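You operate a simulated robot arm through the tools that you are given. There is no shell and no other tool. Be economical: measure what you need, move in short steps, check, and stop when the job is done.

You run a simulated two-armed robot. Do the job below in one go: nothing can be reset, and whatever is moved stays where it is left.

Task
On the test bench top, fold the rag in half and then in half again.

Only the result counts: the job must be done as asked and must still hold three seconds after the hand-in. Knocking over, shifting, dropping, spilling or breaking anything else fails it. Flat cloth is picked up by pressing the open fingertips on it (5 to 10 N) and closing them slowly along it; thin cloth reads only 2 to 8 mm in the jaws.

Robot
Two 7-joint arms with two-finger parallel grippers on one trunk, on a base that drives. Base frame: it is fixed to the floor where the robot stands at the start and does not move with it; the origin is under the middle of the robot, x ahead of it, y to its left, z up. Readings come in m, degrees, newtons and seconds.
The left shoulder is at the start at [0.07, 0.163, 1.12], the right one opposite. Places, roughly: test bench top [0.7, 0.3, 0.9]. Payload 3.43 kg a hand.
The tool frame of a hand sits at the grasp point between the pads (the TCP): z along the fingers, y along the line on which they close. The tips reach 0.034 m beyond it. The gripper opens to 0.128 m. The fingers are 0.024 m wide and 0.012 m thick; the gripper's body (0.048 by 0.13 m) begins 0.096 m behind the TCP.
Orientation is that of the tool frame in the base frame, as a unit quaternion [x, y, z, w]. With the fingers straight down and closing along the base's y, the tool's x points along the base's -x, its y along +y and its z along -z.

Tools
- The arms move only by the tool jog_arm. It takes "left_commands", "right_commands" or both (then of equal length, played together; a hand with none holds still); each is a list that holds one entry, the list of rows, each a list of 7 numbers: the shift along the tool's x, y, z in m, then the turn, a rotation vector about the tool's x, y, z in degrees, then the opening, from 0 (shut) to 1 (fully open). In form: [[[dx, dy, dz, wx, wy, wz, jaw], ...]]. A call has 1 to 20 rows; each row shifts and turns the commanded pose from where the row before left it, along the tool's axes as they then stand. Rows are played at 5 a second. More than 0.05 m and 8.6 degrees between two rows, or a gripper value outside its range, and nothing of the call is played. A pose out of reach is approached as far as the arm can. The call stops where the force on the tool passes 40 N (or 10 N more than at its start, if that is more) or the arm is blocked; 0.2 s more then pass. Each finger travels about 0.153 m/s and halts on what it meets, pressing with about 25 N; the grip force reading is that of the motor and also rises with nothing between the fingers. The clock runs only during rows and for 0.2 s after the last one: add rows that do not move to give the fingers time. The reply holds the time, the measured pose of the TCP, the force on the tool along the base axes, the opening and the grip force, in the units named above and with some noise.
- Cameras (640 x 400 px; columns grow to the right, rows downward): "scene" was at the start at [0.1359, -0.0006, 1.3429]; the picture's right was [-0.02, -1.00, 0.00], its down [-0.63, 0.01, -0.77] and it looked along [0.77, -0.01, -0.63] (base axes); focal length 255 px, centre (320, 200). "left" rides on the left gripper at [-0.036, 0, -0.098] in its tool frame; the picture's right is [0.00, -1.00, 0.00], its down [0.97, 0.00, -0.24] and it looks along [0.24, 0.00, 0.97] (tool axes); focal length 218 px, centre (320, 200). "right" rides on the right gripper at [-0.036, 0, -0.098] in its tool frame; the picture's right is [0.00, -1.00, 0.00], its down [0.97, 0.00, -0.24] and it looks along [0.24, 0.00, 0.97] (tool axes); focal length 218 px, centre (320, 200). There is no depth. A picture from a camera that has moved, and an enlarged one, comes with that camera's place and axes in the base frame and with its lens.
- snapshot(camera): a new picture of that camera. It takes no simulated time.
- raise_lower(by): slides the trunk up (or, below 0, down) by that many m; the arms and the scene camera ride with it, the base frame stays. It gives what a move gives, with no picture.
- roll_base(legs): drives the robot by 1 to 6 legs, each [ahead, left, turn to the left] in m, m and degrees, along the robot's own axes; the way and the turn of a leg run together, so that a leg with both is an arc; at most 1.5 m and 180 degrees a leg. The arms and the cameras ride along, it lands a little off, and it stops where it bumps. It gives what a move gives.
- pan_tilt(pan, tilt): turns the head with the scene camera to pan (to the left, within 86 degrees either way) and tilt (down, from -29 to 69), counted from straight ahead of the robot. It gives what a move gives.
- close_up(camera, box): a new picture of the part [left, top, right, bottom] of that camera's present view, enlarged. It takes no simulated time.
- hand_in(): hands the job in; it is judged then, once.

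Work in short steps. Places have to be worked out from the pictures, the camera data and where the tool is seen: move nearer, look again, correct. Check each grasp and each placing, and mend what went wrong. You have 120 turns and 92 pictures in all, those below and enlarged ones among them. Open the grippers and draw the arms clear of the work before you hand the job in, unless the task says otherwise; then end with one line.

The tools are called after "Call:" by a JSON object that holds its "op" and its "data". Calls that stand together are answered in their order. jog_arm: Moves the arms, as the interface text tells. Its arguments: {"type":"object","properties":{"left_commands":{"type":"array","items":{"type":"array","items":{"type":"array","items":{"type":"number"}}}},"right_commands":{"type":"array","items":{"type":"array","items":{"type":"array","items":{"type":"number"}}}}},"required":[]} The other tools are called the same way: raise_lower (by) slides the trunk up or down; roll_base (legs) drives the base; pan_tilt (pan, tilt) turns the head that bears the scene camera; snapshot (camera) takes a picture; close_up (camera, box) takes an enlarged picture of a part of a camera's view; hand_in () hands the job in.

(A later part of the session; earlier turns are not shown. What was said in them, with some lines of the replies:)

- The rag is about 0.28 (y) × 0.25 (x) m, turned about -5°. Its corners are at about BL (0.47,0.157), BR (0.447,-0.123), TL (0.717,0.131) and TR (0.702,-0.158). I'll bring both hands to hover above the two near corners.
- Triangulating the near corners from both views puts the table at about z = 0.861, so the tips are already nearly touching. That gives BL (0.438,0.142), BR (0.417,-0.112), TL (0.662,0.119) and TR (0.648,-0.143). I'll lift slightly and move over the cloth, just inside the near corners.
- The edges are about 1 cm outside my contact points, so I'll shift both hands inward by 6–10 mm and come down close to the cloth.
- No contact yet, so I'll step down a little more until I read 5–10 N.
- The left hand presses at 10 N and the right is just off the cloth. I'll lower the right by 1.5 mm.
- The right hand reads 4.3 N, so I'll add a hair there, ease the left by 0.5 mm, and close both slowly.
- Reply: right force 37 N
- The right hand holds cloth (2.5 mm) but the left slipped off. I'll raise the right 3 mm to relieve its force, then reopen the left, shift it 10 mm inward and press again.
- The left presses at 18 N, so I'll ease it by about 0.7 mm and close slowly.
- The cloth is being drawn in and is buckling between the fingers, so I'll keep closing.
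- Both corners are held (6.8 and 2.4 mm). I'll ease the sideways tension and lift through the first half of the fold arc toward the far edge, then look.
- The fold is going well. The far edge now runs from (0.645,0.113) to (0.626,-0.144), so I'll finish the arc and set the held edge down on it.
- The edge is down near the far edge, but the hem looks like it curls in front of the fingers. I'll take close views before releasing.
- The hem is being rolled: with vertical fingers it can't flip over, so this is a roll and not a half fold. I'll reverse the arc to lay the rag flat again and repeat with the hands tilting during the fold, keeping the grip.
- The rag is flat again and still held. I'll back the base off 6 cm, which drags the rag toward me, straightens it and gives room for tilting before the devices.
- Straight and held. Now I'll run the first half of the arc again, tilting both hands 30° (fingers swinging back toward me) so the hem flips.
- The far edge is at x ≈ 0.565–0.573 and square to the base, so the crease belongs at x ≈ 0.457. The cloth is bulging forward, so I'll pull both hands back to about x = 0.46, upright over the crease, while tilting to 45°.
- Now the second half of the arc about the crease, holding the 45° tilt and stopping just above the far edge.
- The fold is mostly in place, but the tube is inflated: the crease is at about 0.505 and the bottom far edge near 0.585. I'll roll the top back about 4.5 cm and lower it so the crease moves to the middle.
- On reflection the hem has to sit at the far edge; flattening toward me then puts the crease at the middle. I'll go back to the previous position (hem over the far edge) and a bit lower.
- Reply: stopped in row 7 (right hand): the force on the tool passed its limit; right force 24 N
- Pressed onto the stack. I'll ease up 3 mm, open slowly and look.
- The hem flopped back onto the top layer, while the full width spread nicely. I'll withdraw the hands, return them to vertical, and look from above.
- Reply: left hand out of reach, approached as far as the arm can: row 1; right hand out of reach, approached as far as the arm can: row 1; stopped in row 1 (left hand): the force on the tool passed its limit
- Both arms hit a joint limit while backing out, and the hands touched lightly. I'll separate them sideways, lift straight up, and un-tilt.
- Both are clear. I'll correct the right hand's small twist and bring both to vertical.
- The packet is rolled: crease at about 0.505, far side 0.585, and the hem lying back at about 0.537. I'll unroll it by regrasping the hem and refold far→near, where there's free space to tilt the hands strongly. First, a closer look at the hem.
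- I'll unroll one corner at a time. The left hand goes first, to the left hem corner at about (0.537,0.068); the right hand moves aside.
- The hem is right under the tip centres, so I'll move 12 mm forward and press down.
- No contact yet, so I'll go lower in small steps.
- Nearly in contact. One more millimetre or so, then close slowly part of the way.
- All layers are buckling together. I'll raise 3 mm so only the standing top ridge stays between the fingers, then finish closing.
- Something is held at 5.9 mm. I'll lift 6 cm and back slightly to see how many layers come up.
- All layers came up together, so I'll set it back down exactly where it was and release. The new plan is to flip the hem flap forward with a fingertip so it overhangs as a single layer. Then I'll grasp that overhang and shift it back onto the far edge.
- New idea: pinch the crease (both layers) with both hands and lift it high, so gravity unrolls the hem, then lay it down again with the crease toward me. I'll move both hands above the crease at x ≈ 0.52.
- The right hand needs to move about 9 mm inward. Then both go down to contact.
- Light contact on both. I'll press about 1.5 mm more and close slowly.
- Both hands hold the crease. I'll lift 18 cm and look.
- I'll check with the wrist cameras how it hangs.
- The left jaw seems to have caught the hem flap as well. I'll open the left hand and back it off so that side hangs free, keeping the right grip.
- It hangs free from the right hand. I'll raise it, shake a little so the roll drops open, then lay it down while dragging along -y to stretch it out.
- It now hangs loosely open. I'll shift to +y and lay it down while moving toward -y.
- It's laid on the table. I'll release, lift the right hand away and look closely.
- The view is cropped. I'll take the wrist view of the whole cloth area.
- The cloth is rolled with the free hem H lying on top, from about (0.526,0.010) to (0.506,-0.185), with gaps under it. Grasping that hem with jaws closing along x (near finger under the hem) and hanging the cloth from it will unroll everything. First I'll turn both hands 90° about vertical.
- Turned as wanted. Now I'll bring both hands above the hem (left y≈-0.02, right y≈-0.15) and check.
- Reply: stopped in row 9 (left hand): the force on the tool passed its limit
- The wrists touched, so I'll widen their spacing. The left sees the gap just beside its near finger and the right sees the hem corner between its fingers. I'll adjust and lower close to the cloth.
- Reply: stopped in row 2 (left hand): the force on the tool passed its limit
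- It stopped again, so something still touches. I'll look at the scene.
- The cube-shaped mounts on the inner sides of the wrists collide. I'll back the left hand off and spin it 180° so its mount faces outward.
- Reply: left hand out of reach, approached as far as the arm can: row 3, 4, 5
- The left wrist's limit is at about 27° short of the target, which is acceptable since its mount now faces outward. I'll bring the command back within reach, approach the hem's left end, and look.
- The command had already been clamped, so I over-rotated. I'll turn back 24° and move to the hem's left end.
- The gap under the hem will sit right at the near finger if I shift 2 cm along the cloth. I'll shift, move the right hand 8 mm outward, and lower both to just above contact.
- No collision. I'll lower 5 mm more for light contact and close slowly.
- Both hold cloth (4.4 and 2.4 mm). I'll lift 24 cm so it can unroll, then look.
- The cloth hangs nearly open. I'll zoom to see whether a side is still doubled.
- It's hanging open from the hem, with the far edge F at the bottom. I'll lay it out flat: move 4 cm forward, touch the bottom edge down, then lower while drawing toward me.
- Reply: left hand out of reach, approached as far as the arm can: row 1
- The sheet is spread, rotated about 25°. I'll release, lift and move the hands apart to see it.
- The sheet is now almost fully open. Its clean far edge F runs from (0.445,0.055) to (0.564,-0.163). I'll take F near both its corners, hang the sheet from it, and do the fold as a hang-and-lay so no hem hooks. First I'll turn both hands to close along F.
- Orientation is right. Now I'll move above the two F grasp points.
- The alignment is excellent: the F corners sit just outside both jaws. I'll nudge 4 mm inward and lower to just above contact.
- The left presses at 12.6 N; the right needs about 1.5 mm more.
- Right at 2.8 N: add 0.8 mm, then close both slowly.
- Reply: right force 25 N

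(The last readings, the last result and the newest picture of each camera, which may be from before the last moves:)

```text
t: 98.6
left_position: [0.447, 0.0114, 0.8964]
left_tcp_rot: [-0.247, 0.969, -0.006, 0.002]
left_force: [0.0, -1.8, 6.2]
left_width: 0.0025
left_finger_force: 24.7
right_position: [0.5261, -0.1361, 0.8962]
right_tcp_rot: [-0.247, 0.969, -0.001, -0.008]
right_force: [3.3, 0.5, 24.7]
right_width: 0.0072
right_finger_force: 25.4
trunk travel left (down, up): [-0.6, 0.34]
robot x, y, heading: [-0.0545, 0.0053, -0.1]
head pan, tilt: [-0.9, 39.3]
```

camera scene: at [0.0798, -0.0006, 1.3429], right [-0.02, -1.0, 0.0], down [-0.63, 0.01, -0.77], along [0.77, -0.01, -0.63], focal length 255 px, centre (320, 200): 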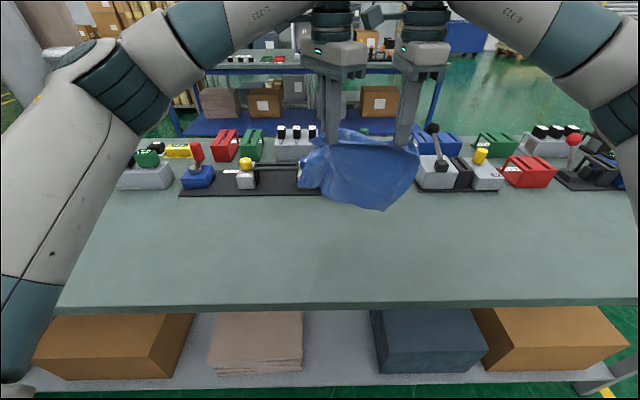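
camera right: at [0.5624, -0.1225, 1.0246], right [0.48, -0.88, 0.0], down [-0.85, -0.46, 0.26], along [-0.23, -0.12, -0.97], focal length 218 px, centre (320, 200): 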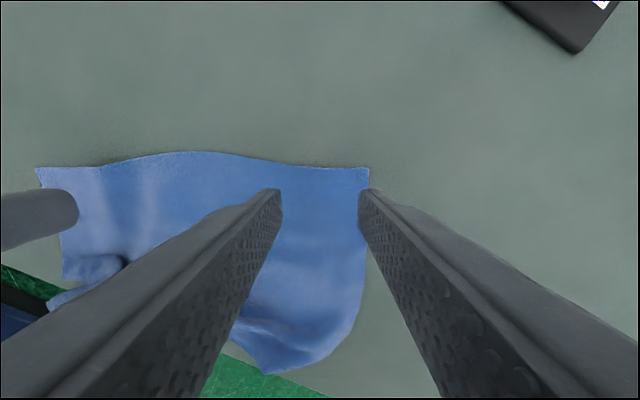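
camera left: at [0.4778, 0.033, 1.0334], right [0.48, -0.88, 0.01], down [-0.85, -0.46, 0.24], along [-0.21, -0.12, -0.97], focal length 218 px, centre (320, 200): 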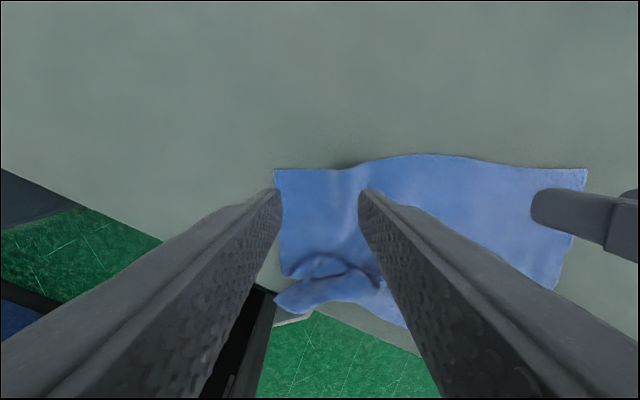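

Both hold (2.5 and 7.2 mm). I'll lift 26 cm, square the hands to the base and move them to x = 0.60, level with each other.

Call:
{"op": "jog_arm", "data": {"left_commands": [[[0, 0, -0.02, 0, 0, 0, 0], [0, 0, -0.04, 0, 0, 0, 0], [0, 0, -0.04, 0, 0, 0, 0], [0, 0, -0.04, 0, 0, 0, 0], [0, 0, -0.04, 0, 0, 7.15, 0], [0, 0, -0.04, 0, 0, 7.15, 0], [0, 0, -0.04, 0, 0, 7.15, 0], [0, 0, 0, 0, 0, 7.15, 0], [-0.0383, 0.0147, 0, 0, 0, 0, 0], [-0.0383, 0.0147, 0, 0, 0, 0, 0], [-0.0383, 0.0147, 0, 0, 0, 0, 0], [-0.0383, 0.0147, 0, 0, 0, 0, 0], [0, 0, 0, 0, 0, 0, 0], [0, 0, 0, 0, 0, 0, 0]]], "right_commands": [[[0, 0, -0.02, 0, 0, 0, 0], [0, 0, -0.04, 0, 0, 0, 0], [0, 0, -0.04, 0, 0, 0, 0], [0, 0, -0.04, 0, 0, 0, 0], [0, 0, -0.04, 0, 0, 7.15, 0], [0, 0, -0.04, 0, 0, 7.15, 0], [0, 0, -0.04, 0, 0, 7.15, 0], [0, 0, 0, 0, 0, 7.15, 0], [-0.0185, 0.0098, 0, 0, 0, 0, 0], [-0.0185, 0.0098, 0, 0, 0, 0, 0], [-0.0185, 0.0098, 0, 0, 0, 0, 0], [-0.0185, 0.0098, 0, 0, 0, 0, 0], [0, 0, 0, 0, 0, 0, 0], [0, 0, 0, 0, 0, 0, 0]]]}}

Call:
{"op": "close_up", "data": {"camera": "scene", "box": [220, 60, 440, 210]}}

```text
t: 101.6
left_position: [0.6022, 0.0759, 1.1559]
left_tcp_rot: [0.0, 1.0, -0.006, 0.001]
left_force: [-0.3, -0.6, -0.6]
left_width: 0.002
left_finger_force: 25.4
right_position: [0.6053, -0.0925, 1.1534]
right_tcp_rot: [0.0, 1.0, -0.004, -0.009]
right_force: [0.1, 1.0, -0.5]
right_width: 0.0073
right_finger_force: 24.7
trunk travel left (down, up): [-0.6, 0.34]
robot x, y, heading: [-0.0538, 0.0021, 0.0]
head pan, tilt: [-0.9, 39.3]
```

```text
2.67 times, centred on (330, 135) of scene
camera zoom: at [0.0803, -0.0003, 1.3428], right [-0.02, -1.0, 0.0], down [-0.63, 0.01, -0.77], along [0.77, -0.01, -0.63], focal length 680 px, centre (293, 373)
```

zoom: 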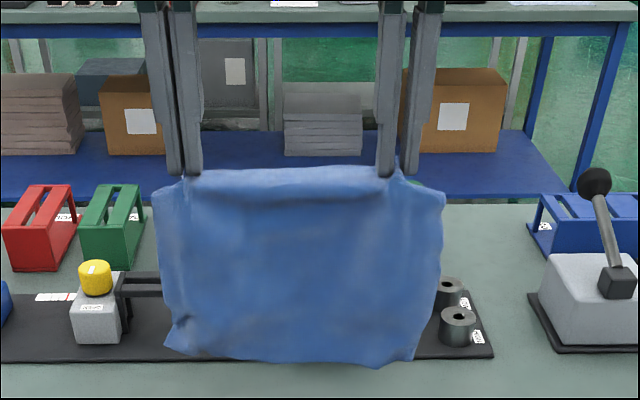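

A perfect square hang: the bottom edge is about 7 cm above the table. Now hang-and-lay: touch the bottom edge down at x ≈ 0.60, lay the lower half toward me, then bring the top edge forward over it.

Call:
{"op": "jog_arm", "data": {"left_commands": [[[0, 0, 0.033, 0, 0, 0, 0], [0, 0, 0.032, 0, 0, 0, 0], [0, 0, 0, 0, 0, 0, 0], [0.025, 0, 0.02, 0, 0, 0, 0], [0.025, 0, 0.02, 0, 0, 0, 0], [0.025, 0, 0.02, 0, 0, 0, 0], [0.025, 0, 0.025, 0, 0, 0, 0], [0.025, 0, 0.025, 0, 0, 0, 0], [0, 0, 0, 0, 0, 0, 0], [-0.025, 0, -0.003, 0, 0, 0, 0], [-0.025, 0, 0.005, 0, 0, 0, 0], [-0.025, 0, 0.013, 0, 0, 0, 0], [-0.018, 0, 0.02, 0, 0, 0, 0], [-0.01, 0, 0.02, 0, 0, 0, 0], [-0.005, 0, 0.016, 0, 0, 0, 0], [0, 0, 0, 0, 0, 0, 0]]], "right_commands": [[[0, 0, 0.033, 0, 0, 0, 0], [0, 0, 0.032, 0, 0, 0, 0], [0, 0, 0, 0, 0, 0, 0], [0.025, 0, 0.02, 0, 0, 0, 0], [0.025, 0, 0.02, 0, 0, 0, 0], [0.025, 0, 0.02, 0, 0, 0, 0], [0.025, 0, 0.025, 0, 0, 0, 0], [0.025, 0, 0.025, 0, 0, 0, 0], [0, 0, 0, 0, 0, 0, 0], [-0.025, 0, -0.003, 0, 0, 0, 0], [-0.025, 0, 0.005, 0, 0, 0, 0], [-0.025, 0, 0.013, 0, 0, 0, 0], [-0.018, 0, 0.02, 0, 0, 0, 0], [-0.01, 0, 0.02, 0, 0, 0, 0], [-0.005, 0, 0.014, 0, 0, 0, 0], [0, 0, 0, 0, 0, 0, 0]]]}}

Call:
{"op": "snapshot", "data": {"camera": "left"}}

```text
t: 105.0
left_position: [0.5845, 0.0696, 0.9073]
left_tcp_rot: [0.001, 1.0, -0.005, 0.002]
left_force: [0.1, 0.0, 0.6]
left_width: 0.002
left_finger_force: 24.4
right_position: [0.5826, -0.0931, 0.9103]
right_tcp_rot: [0.0, 1.0, -0.004, -0.008]
right_force: [-0.3, 0.4, -0.6]
right_width: 0.0068
right_finger_force: 25.0
trunk travel left (down, up): [-0.6, 0.34]
robot x, y, heading: [-0.0523, 0.0001, 0.1]
head pan, tilt: [-0.9, 39.3]
```

```text
8 pictures are left
camera left: at [0.6202, 0.0711, 1.0072], right [0.0, -1.0, 0.01], down [-0.97, 0.0, 0.24], along [-0.24, -0.01, -0.97], focal length 218 px, centre (320, 200)
```

left: 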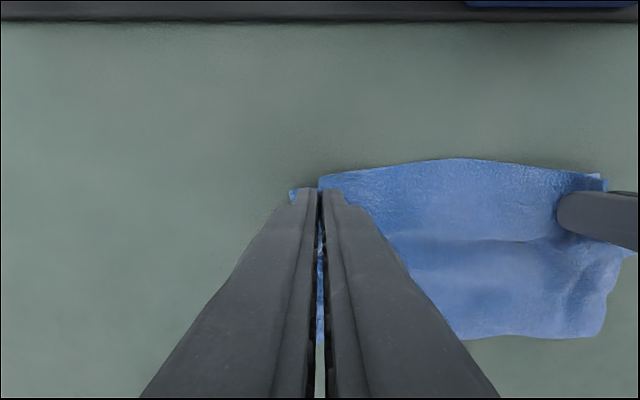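

The held edge lies at x ≈ 0.60 with the crease near x ≈ 0.47: a proper half fold. I'll lower to the stack, release gently, and lift away.

Call:
{"op": "jog_arm", "data": {"left_commands": [[[0, 0, 0.005, 0, 0, 0, 0], [0, 0, 0.002, 0, 0, 0, 0], [0, 0, 0, 0, 0, 0, 0.06], [0, 0, 0, 0, 0, 0, 0.14], [0, 0, 0, 0, 0, 0, 0.24], [0, 0, 0, 0, 0, 0, 0.34], [0, 0, 0, 0, 0, 0, 0.34], [0, 0, -0.02, 0, 0, 0, 0.34], [0, 0, -0.04, 0, 0, 0, 0.34], [0, 0, -0.04, 0, 0, 0, 0.34], [0, 0.04, -0.03, 0, 0, 0, 0.34], [0, 0.04, 0, 0, 0, 0, 0.34], [0, 0, 0, 0, 0, 0, 0.34]]], "right_commands": [[[0, 0, 0.007, 0, 0, 0, 0], [0, 0, 0.003, 0, 0, 0, 0], [0, 0, 0, 0, 0, 0, 0.06], [0, 0, 0, 0, 0, 0, 0.14], [0, 0, 0, 0, 0, 0, 0.24], [0, 0, 0, 0, 0, 0, 0.34], [0, 0, 0, 0, 0, 0, 0.34], [0, 0, -0.02, 0, 0, 0, 0.34], [0, 0, -0.04, 0, 0, 0, 0.34], [0, 0, -0.04, 0, 0, 0, 0.34], [0, -0.04, -0.03, 0, 0, 0, 0.34], [0, -0.04, 0, 0, 0, 0, 0.34], [0, 0, 0, 0, 0, 0, 0.34]]]}}

Call:
{"op": "close_up", "data": {"camera": "scene", "box": [240, 170, 420, 290]}}

```text
t: 107.8
left_position: [0.5853, 0.1498, 1.0306]
left_tcp_rot: [0.0, 1.0, -0.006, 0.001]
left_force: [-0.3, 0.1, -0.6]
left_width: 0.0434
left_finger_force: 0.2
right_position: [0.5836, -0.1774, 1.0293]
right_tcp_rot: [-0.002, 1.0, -0.004, -0.009]
right_force: [0.2, 0.1, 0.8]
right_width: 0.0433
right_finger_force: 0.0
trunk travel left (down, up): [-0.6, 0.34]
robot x, y, heading: [-0.0527, -0.004, 0.1]
head pan, tilt: [-0.9, 39.3]
```

```text
3.33 times, centred on (330, 230) of scene
camera zoom: at [0.08, -0.0004, 1.3429], right [-0.02, -1.0, 0.0], down [-0.63, 0.01, -0.77], along [0.77, -0.01, -0.63], focal length 849 px, centre (287, 100)
```

zoom: 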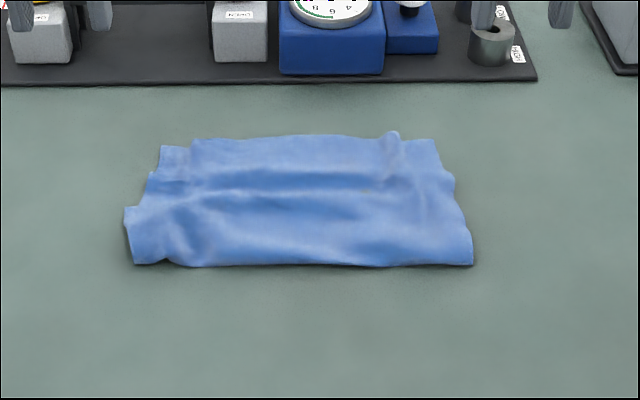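

A clean half fold: the packet spans x 0.48–0.615 and y 0.11 to -0.14. For the second fold I'll use the same hang-and-lay with the left hand, holding the middle of the left edge (both layers). I'll turn the left hand 90°, move above (0.547, 0.092), and send the right hand away.

Call:
{"op": "jog_arm", "data": {"left_commands": [[[0, 0, 0, 0, 0, -8.18, 0.3], [0, 0, 0, 0, 0, -8.18, 0.3], [0, 0, 0, 0, 0, -8.18, 0.3], [0, 0, 0, 0, 0, -8.18, 0.3], [0, 0, 0, 0, 0, -8.18, 0.3], [0, 0, 0, 0, 0, -8.18, 0.3], [0, 0, 0, 0, 0, -8.18, 0.3], [0, 0, 0, 0, 0, -8.18, 0.3], [0, 0, 0, 0, 0, -8.18, 0.3], [0, 0, 0, 0, 0, -8.18, 0.3], [0, 0, 0, 0, 0, -8.18, 0.3], [0.029, 0.019, 0.03, 0, 0, 0, 0.3], [0.029, 0.019, 0.03, 0, 0, 0, 0.3], [0, 0, 0.04, 0, 0, 0, 0.3], [0, 0, 0, 0, 0, 0, 0.3]]], "right_commands": [[[0, -0.04, -0.02, 0, 0, 0, 0.3], [0, -0.04, -0.02, 0, 0, 0, 0.3], [0, -0.04, -0.02, 0, 0, 0, 0.3], [0, -0.04, 0, 0, 0, 0, 0.3], [0, 0, 0, 0, 0, 0, 0.3], [0, 0, 0, 0, 0, 0, 0.3], [0, 0, 0, 0, 0, 0, 0.3], [0, 0, 0, 0, 0, 0, 0.3], [0, 0, 0, 0, 0, 0, 0.3], [0, 0, 0, 0, 0, 0, 0.3], [0, 0, 0, 0, 0, 0, 0.3], [0, 0, 0, 0, 0, 0, 0.3], [0, 0, 0, 0, 0, 0, 0.3], [0, 0, 0, 0, 0, 0, 0.3], [0, 0, 0, 0, 0, 0, 0.3]]]}}

Call:
{"op": "snapshot", "data": {"camera": "left"}}

```text
t: 111.0
left_position: [0.5474, 0.0931, 0.9345]
left_tcp_rot: [-0.706, 0.708, -0.005, -0.001]
left_force: [-0.8, -0.1, 0.5]
left_width: 0.0383
left_finger_force: 0.1
right_position: [0.5838, -0.3362, 1.0899]
right_tcp_rot: [0.0, 1.0, -0.003, -0.007]
right_force: [0.0, 0.0, 0.0]
right_width: 0.0383
right_finger_force: 0.1
trunk travel left (down, up): [-0.6, 0.34]
robot x, y, heading: [-0.0542, -0.0025, -0.1]
head pan, tilt: [-0.9, 39.3]
```

```text
6 pictures are left
camera left: at [0.5474, 0.13, 1.0334], right [1.0, 0.0, 0.0], down [0.0, -0.97, 0.25], along [0.0, -0.25, -0.97], focal length 218 px, centre (320, 200)
```

left: 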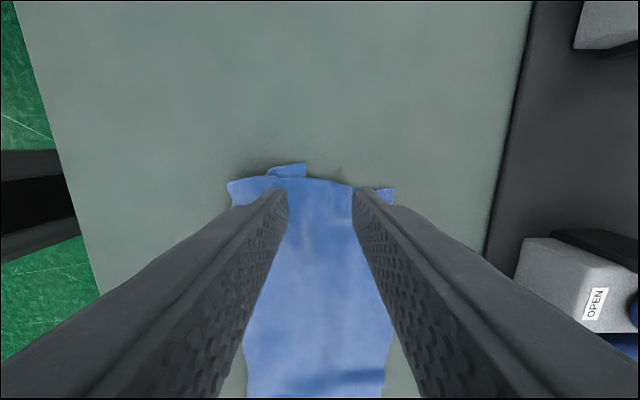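

The edge is about 8 mm from the tips. I'll shift 13 mm inward and 6 mm toward the middle, then lower close to the cloth.

Call:
{"op": "jog_arm", "data": {"left_commands": [[[0.013, 0.006, 0, 0, 0, 0, 0.3], [0, 0, 0.02, 0, 0, 0, 0.3], [0, 0, 0.012, 0, 0, 0, 0.3], [0, 0, 0.003, 0, 0, 0, 0.3], [0, 0, 0, 0, 0, 0, 0.3]]]}}

```text
t: 112.2
left_position: [0.5407, 0.078, 0.8975]
left_tcp_rot: [-0.706, 0.708, -0.005, -0.003]
left_force: [0.5, 0.0, -0.3]
left_width: 0.0382
left_finger_force: 0.0
right_position: [0.5836, -0.3352, 1.0905]
right_tcp_rot: [0.0, 1.0, -0.004, -0.008]
right_force: [0.0, 0.1, 0.4]
right_width: 0.0386
right_finger_force: 0.0
trunk travel left (down, up): [-0.6, 0.34]
robot x, y, heading: [-0.0563, -0.0008, 0.2]
head pan, tilt: [-0.9, 39.3]
```

Call:
{"op": "jog_arm", "data": {"left_commands": [[[0, 0, 0.001, 0, 0, 0, 0.3], [0, 0, 0.0012, 0, 0, 0, 0.3], [0, 0, 0, 0, 0, 0, 0.3]]]}}

```text
t: 113.0
left_position: [0.5401, 0.0772, 0.8964]
left_tcp_rot: [-0.707, 0.708, -0.005, -0.002]
left_force: [-0.3, -1.4, 6.9]
left_width: 0.0381
left_finger_force: 0.2
right_position: [0.5838, -0.3357, 1.0914]
right_tcp_rot: [0.0, 1.0, -0.003, -0.007]
right_force: [0.0, -0.2, -1.2]
right_width: 0.0385
right_finger_force: 0.1
trunk travel left (down, up): [-0.6, 0.34]
robot x, y, heading: [-0.0582, 0.0001, -0.1]
head pan, tilt: [-0.9, 39.3]
```

Pressing at 7 N. I'll add 0.4 mm and close slowly.

Call:
{"op": "jog_arm", "data": {"left_commands": [[[0, 0, 0.0004, 0, 0, 0, 0.3], [0, 0, 0, 0, 0, 0, 0.28], [0, 0, 0, 0, 0, 0, 0.26], [0, 0, 0, 0, 0, 0, 0.24], [0, 0, 0, 0, 0, 0, 0.22], [0, 0, 0, 0, 0, 0, 0.2], [0, 0, 0, 0, 0, 0, 0.18], [0, 0, 0, 0, 0, 0, 0.16], [0, 0, 0, 0, 0, 0, 0.14], [0, 0, 0, 0, 0, 0, 0.12], [0, 0, 0, 0, 0, 0, 0.1], [0, 0, 0, 0, 0, 0, 0.08], [0, 0, 0, 0, 0, 0, 0.06], [0, 0, 0, 0, 0, 0, 0.04], [0, 0, 0, 0, 0, 0, 0.02], [0, 0, 0, 0, 0, 0, 0], [0, 0, 0, 0, 0, 0, 0], [0, 0, 0, 0, 0, 0, 0]]]}}

```text
t: 116.8
left_position: [0.539, 0.0789, 0.8962]
left_tcp_rot: [-0.706, 0.708, -0.005, -0.002]
left_force: [-2.4, -0.3, 12.2]
left_width: 0.007
left_finger_force: 25.2
right_position: [0.584, -0.3359, 1.0927]
right_tcp_rot: [0.0, 1.0, -0.004, -0.008]
right_force: [0.4, -0.6, -0.5]
right_width: 0.0385
right_finger_force: 0.1
trunk travel left (down, up): [-0.6, 0.34]
robot x, y, heading: [-0.057, 0.0007, -0.0]
head pan, tilt: [-0.9, 39.3]
```

7 mm held, so both layers are in. I'll lift straight up 25 cm and check the hang.

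Call:
{"op": "jog_arm", "data": {"left_commands": [[[0, 0, -0.02, 0, 0, 0, 0], [0, 0, -0.03, 0, 0, 0, 0], [0, 0, -0.04, 0, 0, 0, 0], [0, 0, -0.04, 0, 0, 0, 0], [0, 0, -0.04, 0, 0, 0, 0], [0, 0, -0.04, 0, 0, 0, 0], [0, 0, -0.04, 0, 0, 0, 0], [0, 0, 0, 0, 0, 0, 0], [0, 0, 0, 0, 0, 0, 0], [0, 0, 0, 0, 0, 0, 0], [0, 0, 0, 0, 0, 0, 0]]]}}

Call:
{"op": "close_up", "data": {"camera": "scene", "box": [200, 70, 400, 250]}}

```text
t: 119.2
left_position: [0.541, 0.0827, 1.1444]
left_tcp_rot: [-0.707, 0.708, -0.005, -0.003]
left_force: [0.6, -0.3, 0.1]
left_width: 0.0064
left_finger_force: 24.5
right_position: [0.5844, -0.3356, 1.0908]
right_tcp_rot: [0.0, 1.0, -0.004, -0.01]
right_force: [0.0, 0.8, -0.4]
right_width: 0.0384
right_finger_force: 0.1
trunk travel left (down, up): [-0.6, 0.34]
robot x, y, heading: [-0.0588, -0.003, 0.1]
head pan, tilt: [-0.9, 39.3]
```

```text
2.22 times, centred on (300, 160) of scene
camera zoom: at [0.0801, -0.0007, 1.3428], right [-0.02, -1.0, 0.0], down [-0.63, 0.01, -0.77], along [0.77, -0.01, -0.63], focal length 566 px, centre (364, 289)
```

zoom: 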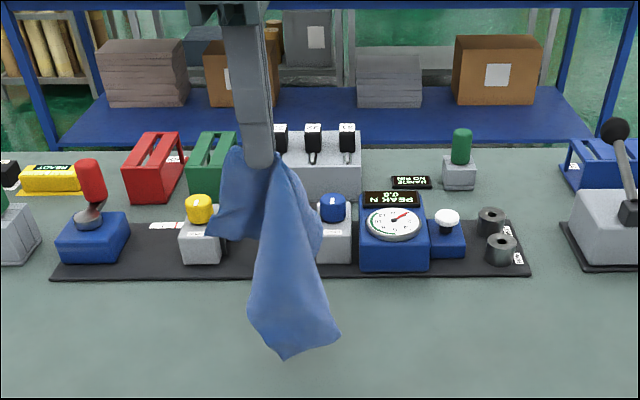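

It hangs neatly as a doubled strip with its lower end at about y = 0.06 just above the table. I'll lay it: lower, move toward -y for the lower half, then return the held edge over to +y.

Call:
{"op": "jog_arm", "data": {"left_commands": [[[0, 0, 0.03, 0, 0, 0, 0], [0, 0, 0, 0, 0, 0, 0], [0.02, 0, 0.02, 0, 0, 0, 0], [0.0265, 0, 0.02, 0, 0, 0, 0], [0.0265, 0, 0.02, 0, 0, 0, 0], [0.0265, 0, 0.02, 0, 0, 0, 0], [0.0265, 0, 0.02, 0, 0, 0, 0], [0.0265, 0, 0.02, 0, 0, 0, 0], [0, 0, 0, 0, 0, 0, 0], [-0.025, 0, -0.003, 0, 0, 0, 0], [-0.025, 0, 0.006, 0, 0, 0, 0], [-0.025, 0, 0.016, 0, 0, 0, 0], [-0.02, 0, 0.022, 0, 0, 0, 0], [-0.012, 0, 0.022, 0, 0, 0, 0], [-0.006, 0, 0.012, 0, 0, 0, 0], [0, 0, 0, 0, 0, 0, 0]]]}}

Call:
{"op": "close_up", "data": {"camera": "scene", "box": [230, 150, 410, 280]}}

```text
t: 122.6
left_position: [0.541, 0.0401, 0.9209]
left_tcp_rot: [-0.706, 0.708, -0.005, -0.002]
left_force: [0.4, 0.8, -0.3]
left_width: 0.0065
left_finger_force: 24.6
right_position: [0.5859, -0.3351, 1.0911]
right_tcp_rot: [0.0, 1.0, -0.003, -0.008]
right_force: [-0.1, -0.3, 1.1]
right_width: 0.0384
right_finger_force: 0.0
trunk travel left (down, up): [-0.6, 0.34]
robot x, y, heading: [-0.0549, 0.0011, 0.1]
head pan, tilt: [-0.9, 39.3]
```

```text
3.08 times, centred on (320, 215) of scene
camera zoom: at [0.0798, -0.0009, 1.3429], right [-0.02, -1.0, 0.0], down [-0.63, 0.01, -0.77], along [0.77, -0.01, -0.63], focal length 784 px, centre (320, 154)
```

zoom: 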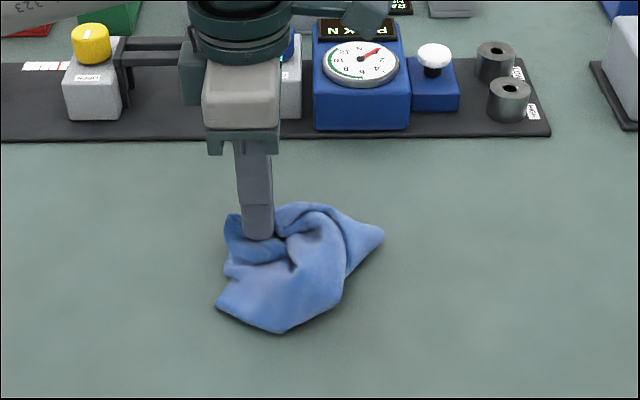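

The strip swung toward me as it landed: its lower half lies from R (≈(0.47,0.05)) to a crease near (0.56,-0.05), about 50° rotated. So the held edge should return along that direction. I'll lift back over the crease, turn the hand 50° to match, and lay the held edge over R.

Call:
{"op": "jog_arm", "data": {"left_commands": [[[0.03, 0, -0.035, 0, 0, 0, 0], [0.03, 0, -0.035, 0, 0, 0, 0], [0, 0, 0, 0, 0, -7.14, 0], [0, 0, 0, 0, 0, -7.14, 0], [0, 0, 0, 0, 0, -7.14, 0], [0, 0, 0, 0, 0, -7.14, 0], [0, 0, 0, 0, 0, -7.14, 0], [0, 0, 0, 0, 0, -7.14, 0], [0, 0, 0, 0, 0, -7.14, 0], [0, 0, 0, 0, 0, 0, 0], [-0.02, -0.002, 0, 0, 0, 0, 0], [-0.02, -0.002, 0.02, 0, 0, 0, 0], [-0.02, -0.002, 0.025, 0, 0, 0, 0], [-0.02, -0.002, 0.025, 0, 0, 0, 0], [0, 0, 0, 0, 0, 0, 0]]]}}

Call:
{"op": "close_up", "data": {"camera": "scene", "box": [230, 150, 410, 280]}}

```text
t: 125.8
left_position: [0.4838, 0.0373, 0.9215]
left_tcp_rot: [0.94, -0.342, 0.003, 0.003]
left_force: [-0.5, -0.4, -0.8]
left_width: 0.0062
left_finger_force: 24.6
right_position: [0.5847, -0.3362, 1.09]
right_tcp_rot: [0.0, 1.0, -0.003, -0.008]
right_force: [0.1, 0.4, 0.7]
right_width: 0.0385
right_finger_force: 0.0
trunk travel left (down, up): [-0.6, 0.34]
robot x, y, heading: [-0.0558, -0.0014, 0.1]
head pan, tilt: [-0.9, 39.3]
```

```text
3.08 times, centred on (320, 215) of scene
camera zoom: at [0.0799, -0.0015, 1.3429], right [-0.02, -1.0, 0.0], down [-0.63, 0.01, -0.77], along [0.77, -0.01, -0.63], focal length 784 px, centre (320, 154)
```

zoom: 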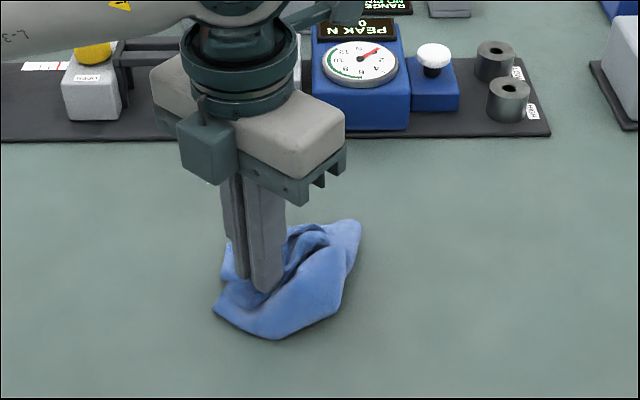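

The held edge is now over R. I'll lower, release slowly and lift away.

Call:
{"op": "jog_arm", "data": {"left_commands": [[[-0.006, 0, 0.008, 0, 0, 0, 0], [0, 0, 0.007, 0, 0, 0, 0], [0, 0, 0, 0, 0, 0, 0.05], [0, 0, 0, 0, 0, 0, 0.1], [0, 0, 0, 0, 0, 0, 0.16], [0, 0, 0, 0, 0, 0, 0.23], [0, 0, 0, 0, 0, 0, 0.3], [0, 0, 0, 0, 0, 0, 0.38], [0, 0, 0, 0, 0, 0, 0.38], [0, 0, -0.02, 0, 0, 0, 0.38], [0, 0, -0.04, 0, 0, 0, 0.38], [0, 0, -0.04, 0, 0, 0, 0.38], [-0.03, -0.03, -0.02, 0, 0, 0, 0.38], [-0.03, -0.03, 0, 0, 0, 0, 0.38], [-0.03, -0.03, 0, 0, 0, 0, 0.38], [-0.03, -0.03, 0, 0, 0, 0, 0.38]]]}}

Call:
{"op": "close_up", "data": {"camera": "scene", "box": [240, 175, 400, 275]}}

```text
t: 129.2
left_position: [0.4645, 0.2142, 1.0239]
left_tcp_rot: [0.939, -0.344, 0.004, 0.005]
left_force: [0.1, -0.1, 0.3]
left_width: 0.0488
left_finger_force: 0.1
right_position: [0.5834, -0.3338, 1.0928]
right_tcp_rot: [0.0, 1.0, -0.004, -0.008]
right_force: [0.4, 0.9, 0.2]
right_width: 0.0386
right_finger_force: 0.0
trunk travel left (down, up): [-0.6, 0.34]
robot x, y, heading: [-0.0557, 0.0025, -0.2]
head pan, tilt: [-0.9, 39.3]
```

```text
4.00 times, centred on (320, 225) of scene
camera zoom: at [0.0793, 0.0013, 1.343], right [-0.02, -1.0, 0.0], down [-0.63, 0.01, -0.77], along [0.77, -0.01, -0.63], focal length 1019 px, centre (320, 100)
```

zoom: 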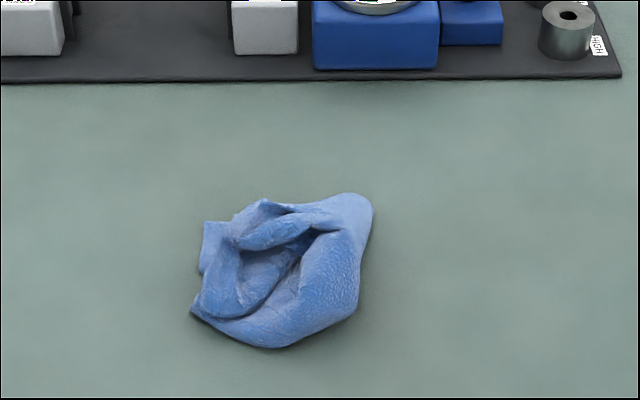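

The rag is folded in four but lofted: footprint about 0.11 × 0.11 m. I'll flatten it with a few straight downward presses using open fingertips.

Call:
{"op": "jog_arm", "data": {"left_commands": [[[0.0312, 0.0245, 0, 0, 0, 0, 0.5], [0.0312, 0.0245, 0, 0, 0, 0, 0.5], [0.0312, 0.0245, 0, 0, 0, 0, 0.5], [0.0312, 0.0245, 0, 0, 0, 0, 0.5], [0.0312, 0.0245, 0, 0, 0, 0, 0.5], [0, 0, 0.04, 0, 0, 0, 0.5], [0, 0, 0.04, 0, 0, 0, 0.5], [0, 0, 0.02, 0, 0, 0, 0.5], [0, 0, 0.01, 0, 0, 0, 0.5], [0, 0, 0.008, 0, 0, 0, 0.5], [0, 0, 0, 0, 0, 0, 0.5]]]}}

```text
t: 131.6
left_position: [0.5059, 0.0151, 0.9071]
left_tcp_rot: [0.939, -0.344, 0.004, 0.004]
left_force: [0.2, -0.5, 0.0]
left_width: 0.064
left_finger_force: 0.1
right_position: [0.5855, -0.3343, 1.09]
right_tcp_rot: [0.0, 1.0, -0.003, -0.008]
right_force: [0.4, 1.0, -0.9]
right_width: 0.0383
right_finger_force: 0.1
trunk travel left (down, up): [-0.6, 0.34]
robot x, y, heading: [-0.0571, 0.0013, 0.1]
head pan, tilt: [-0.9, 39.3]
```

Cloth offers little resistance. I'll press further, then repeat at spots to either side.

Call:
{"op": "jog_arm", "data": {"left_commands": [[[0, 0, 0.005, 0, 0, 0, 0.5], [0, 0, 0.002, 0, 0, 0, 0.5], [0, 0, 0, 0, 0, 0, 0.5], [0, 0, -0.027, 0, 0, 0, 0.5], [0, 0, -0.02, 0, 0, 0, 0.5], [0.03, 0, 0, 0, 0, 0, 0.5], [0, 0, 0.02, 0, 0, 0, 0.5], [0, 0, 0.022, 0, 0, 0, 0.5], [0, 0, 0.004, 0, 0, 0, 0.5], [0, 0, 0, 0, 0, 0, 0.5], [0, 0, -0.026, 0, 0, 0, 0.5], [0, 0, -0.02, 0, 0, 0, 0.5], [-0.03, 0, 0, 0, 0, 0, 0.5], [-0.03, 0, 0, 0, 0, 0, 0.5], [0, 0, 0.02, 0, 0, 0, 0.5], [0, 0, 0.022, 0, 0, 0, 0.5], [0, 0, 0.004, 0, 0, 0, 0.5], [0, 0, 0, 0, 0, 0, 0.5], [0, 0, -0.026, 0, 0, 0, 0.5], [0, 0, -0.02, 0, 0, 0, 0.5]]]}}

```text
t: 135.8
left_position: [0.4818, 0.0376, 0.9474]
left_tcp_rot: [0.939, -0.343, 0.003, 0.004]
left_force: [0.1, 0.0, -0.5]
left_width: 0.0638
left_finger_force: 0.0
right_position: [0.5847, -0.3353, 1.0906]
right_tcp_rot: [0.0, 1.0, -0.003, -0.009]
right_force: [0.6, 1.0, -0.2]
right_width: 0.038
right_finger_force: 0.0
trunk travel left (down, up): [-0.6, 0.34]
robot x, y, heading: [-0.0546, -0.0021, 0.2]
head pan, tilt: [-0.9, 39.3]
```

Now the middle line, with nearly closed fingers, at three spots.

Call:
{"op": "jog_arm", "data": {"left_commands": [[[0, 0, 0, 0, 0, 0, 0.12], [0, 0, 0, 0, 0, 0, 0.12], [0, 0, 0.02, 0, 0, 0, 0.12], [0, 0, 0.022, 0, 0, 0, 0.12], [0, 0, 0.004, 0, 0, 0, 0.12], [0, 0, 0, 0, 0, 0, 0.12], [0, 0, -0.026, 0, 0, 0, 0.12], [0, 0, -0.02, 0, 0, 0, 0.12], [0.03, 0, 0, 0, 0, 0, 0.12], [0, 0, 0.02, 0, 0, 0, 0.12], [0, 0, 0.022, 0, 0, 0, 0.12], [0, 0, 0.004, 0, 0, 0, 0.12], [0, 0, 0, 0, 0, 0, 0.12], [0, 0, -0.026, 0, 0, 0, 0.12], [0, 0, -0.02, 0, 0, 0, 0.12], [0.03, 0, 0, 0, 0, 0, 0.12], [0, 0, 0.02, 0, 0, 0, 0.12], [0, 0, 0.022, 0, 0, 0, 0.12], [0, 0, 0.004, 0, 0, 0, 0.12], [0, 0, 0, 0, 0, 0, 0.12]]]}}

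Call:
{"op": "jog_arm", "data": {"left_commands": [[[0, 0, -0.026, 0, 0, 0, 0.12], [0, 0, -0.045, 0, 0, 0, 0.2], [0, 0, -0.045, 0, 0, 0, 0.3], [-0.03, -0.03, -0.02, 0, 0, 0, 0.3], [-0.03, -0.03, 0, 0, 0, 0, 0.3], [-0.03, -0.03, 0, 0, 0, 0, 0.3], [-0.03, -0.03, 0, 0, 0, 0, 0.3], [0, 0, 0, 0, 0, 0, 0.3]]]}}

Call:
{"op": "close_up", "data": {"camera": "scene", "box": [240, 175, 400, 275]}}

```text
t: 140.0
left_position: [0.5295, -0.0038, 0.9014]
left_tcp_rot: [0.939, -0.343, 0.004, 0.005]
left_force: [0.4, 0.1, 2.8]
left_width: 0.0151
left_finger_force: 0.1
right_position: [0.5857, -0.3356, 1.0913]
right_tcp_rot: [0.001, 1.0, -0.003, -0.009]
right_force: [1.0, 0.6, -0.1]
right_width: 0.0383
right_finger_force: 0.0
trunk travel left (down, up): [-0.6, 0.34]
robot x, y, heading: [-0.0534, -0.0033, -0.2]
head pan, tilt: [-0.9, 39.3]
```

```text
t: 141.8
left_position: [0.5143, 0.1677, 1.0316]
left_tcp_rot: [0.939, -0.343, 0.003, 0.004]
left_force: [0.8, -0.4, 0.5]
left_width: 0.0383
left_finger_force: 0.1
right_position: [0.585, -0.3361, 1.0903]
right_tcp_rot: [0.0, 1.0, -0.003, -0.009]
right_force: [0.1, 0.1, 0.2]
right_width: 0.0384
right_finger_force: 0.1
trunk travel left (down, up): [-0.6, 0.34]
robot x, y, heading: [-0.0545, 0.0, -0.3]
head pan, tilt: [-0.9, 39.3]
```

```text
4.00 times, centred on (320, 225) of scene
camera zoom: at [0.0802, -0.0023, 1.3428], right [-0.02, -1.0, 0.0], down [-0.63, 0.01, -0.77], along [0.77, -0.01, -0.63], focal length 1019 px, centre (320, 100)
```

zoom: 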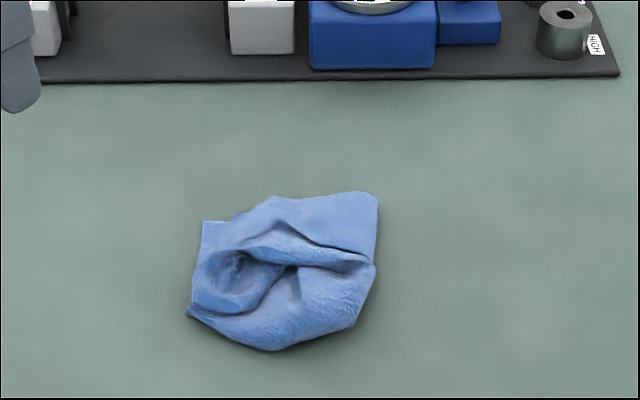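

Flatter now, a compact squarish packet. Two more presses on the remaining curl (0.485,0.05) and ridge (0.503,-0.013), then I'll clear the hand.

Call:
{"op": "jog_arm", "data": {"left_commands": [[[0.0179, 0.0363, 0.02, 0, 0, 0, 0.15], [0.0179, 0.0363, 0.02, 0, 0, 0, 0.15], [0.0179, 0.0363, 0.02, 0, 0, 0, 0.15], [0, 0, 0.04, 0, 0, 0, 0.15], [0, 0, 0.022, 0, 0, 0, 0.15], [0, 0, 0.009, 0, 0, 0, 0.15], [0, 0, 0, 0, 0, 0, 0.15], [0, 0, -0.025, 0, 0, 0, 0.15], [0, 0, -0.025, 0, 0, 0, 0.15], [0.027, 0.018, 0, 0, 0, 0, 0.15], [0.027, 0.018, 0, 0, 0, 0, 0.15], [0, 0, 0.03, 0, 0, 0, 0.15], [0, 0, 0.015, 0, 0, 0, 0.15], [0, 0, 0.005, 0, 0, 0, 0.15], [0, 0, 0, 0, 0, 0, 0.15], [0, 0, -0.04, 0, 0, 0, 0.15], [0, 0, -0.045, 0, 0, 0, 0.3], [0, 0, -0.045, 0, 0, 0, 0.3]]]}}

Call:
{"op": "jog_arm", "data": {"left_commands": [[[-0.03, -0.03, 0, 0, 0, 0, 0.5], [-0.03, -0.03, 0, 0, 0, 0, 0.5], [-0.03, -0.03, 0, 0, 0, 0, 0.5], [-0.03, -0.03, 0, 0, 0, 0, 0.5], [-0.02, -0.02, 0, 0, 0, 0, 0.5], [0, 0, 0, 0, 0, 0, 0.5]]]}}

Call:
{"op": "close_up", "data": {"camera": "scene", "box": [240, 175, 400, 275]}}

```text
t: 145.6
left_position: [0.5032, -0.0108, 1.0364]
left_tcp_rot: [0.939, -0.344, 0.004, 0.003]
left_force: [-0.3, 0.0, -0.3]
left_width: 0.0383
left_finger_force: 0.0
right_position: [0.5837, -0.3366, 1.0918]
right_tcp_rot: [0.0, 1.0, -0.003, -0.008]
right_force: [-0.3, 0.0, 0.4]
right_width: 0.0382
right_finger_force: 0.0
trunk travel left (down, up): [-0.6, 0.34]
robot x, y, heading: [-0.0584, 0.0002, 0.1]
head pan, tilt: [-0.9, 39.3]
```

```text
t: 147.0
left_position: [0.4831, 0.1865, 1.0356]
left_tcp_rot: [0.939, -0.344, 0.003, 0.004]
left_force: [-0.5, -0.5, 0.3]
left_width: 0.0637
left_finger_force: 0.2
right_position: [0.585, -0.3367, 1.0901]
right_tcp_rot: [-0.001, 1.0, -0.002, -0.009]
right_force: [-0.5, -0.2, -0.3]
right_width: 0.0381
right_finger_force: 0.0
trunk travel left (down, up): [-0.6, 0.34]
robot x, y, heading: [-0.0579, 0.0001, -0.0]
head pan, tilt: [-0.9, 39.3]
```

```text
4.00 times, centred on (320, 225) of scene
camera zoom: at [0.0801, -0.0013, 1.3428], right [-0.02, -1.0, 0.0], down [-0.63, 0.01, -0.77], along [0.77, -0.01, -0.63], focal length 1019 px, centre (320, 100)
```

zoom: 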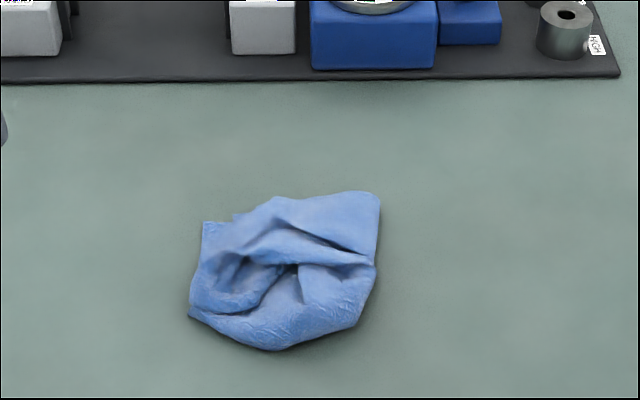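

The rag now lies as a roughly quarter-size, four-layer packet, still a bit wrinkled. Both grippers are open and clear, nothing else appears disturbed, and I have no pictures left, so I'm handing in.

Call:
{"op": "hand_in", "data": {}}

```text
The job is handed in.
```

I folded the rag in half and then in half again, and handed the job in. The first fold came out clean, but the second twisted as it landed. The packet is about quarter size and compact, but skewed and wrinkled, with edges that don't line up neatly, so it may not pass as a clean quarter fold.
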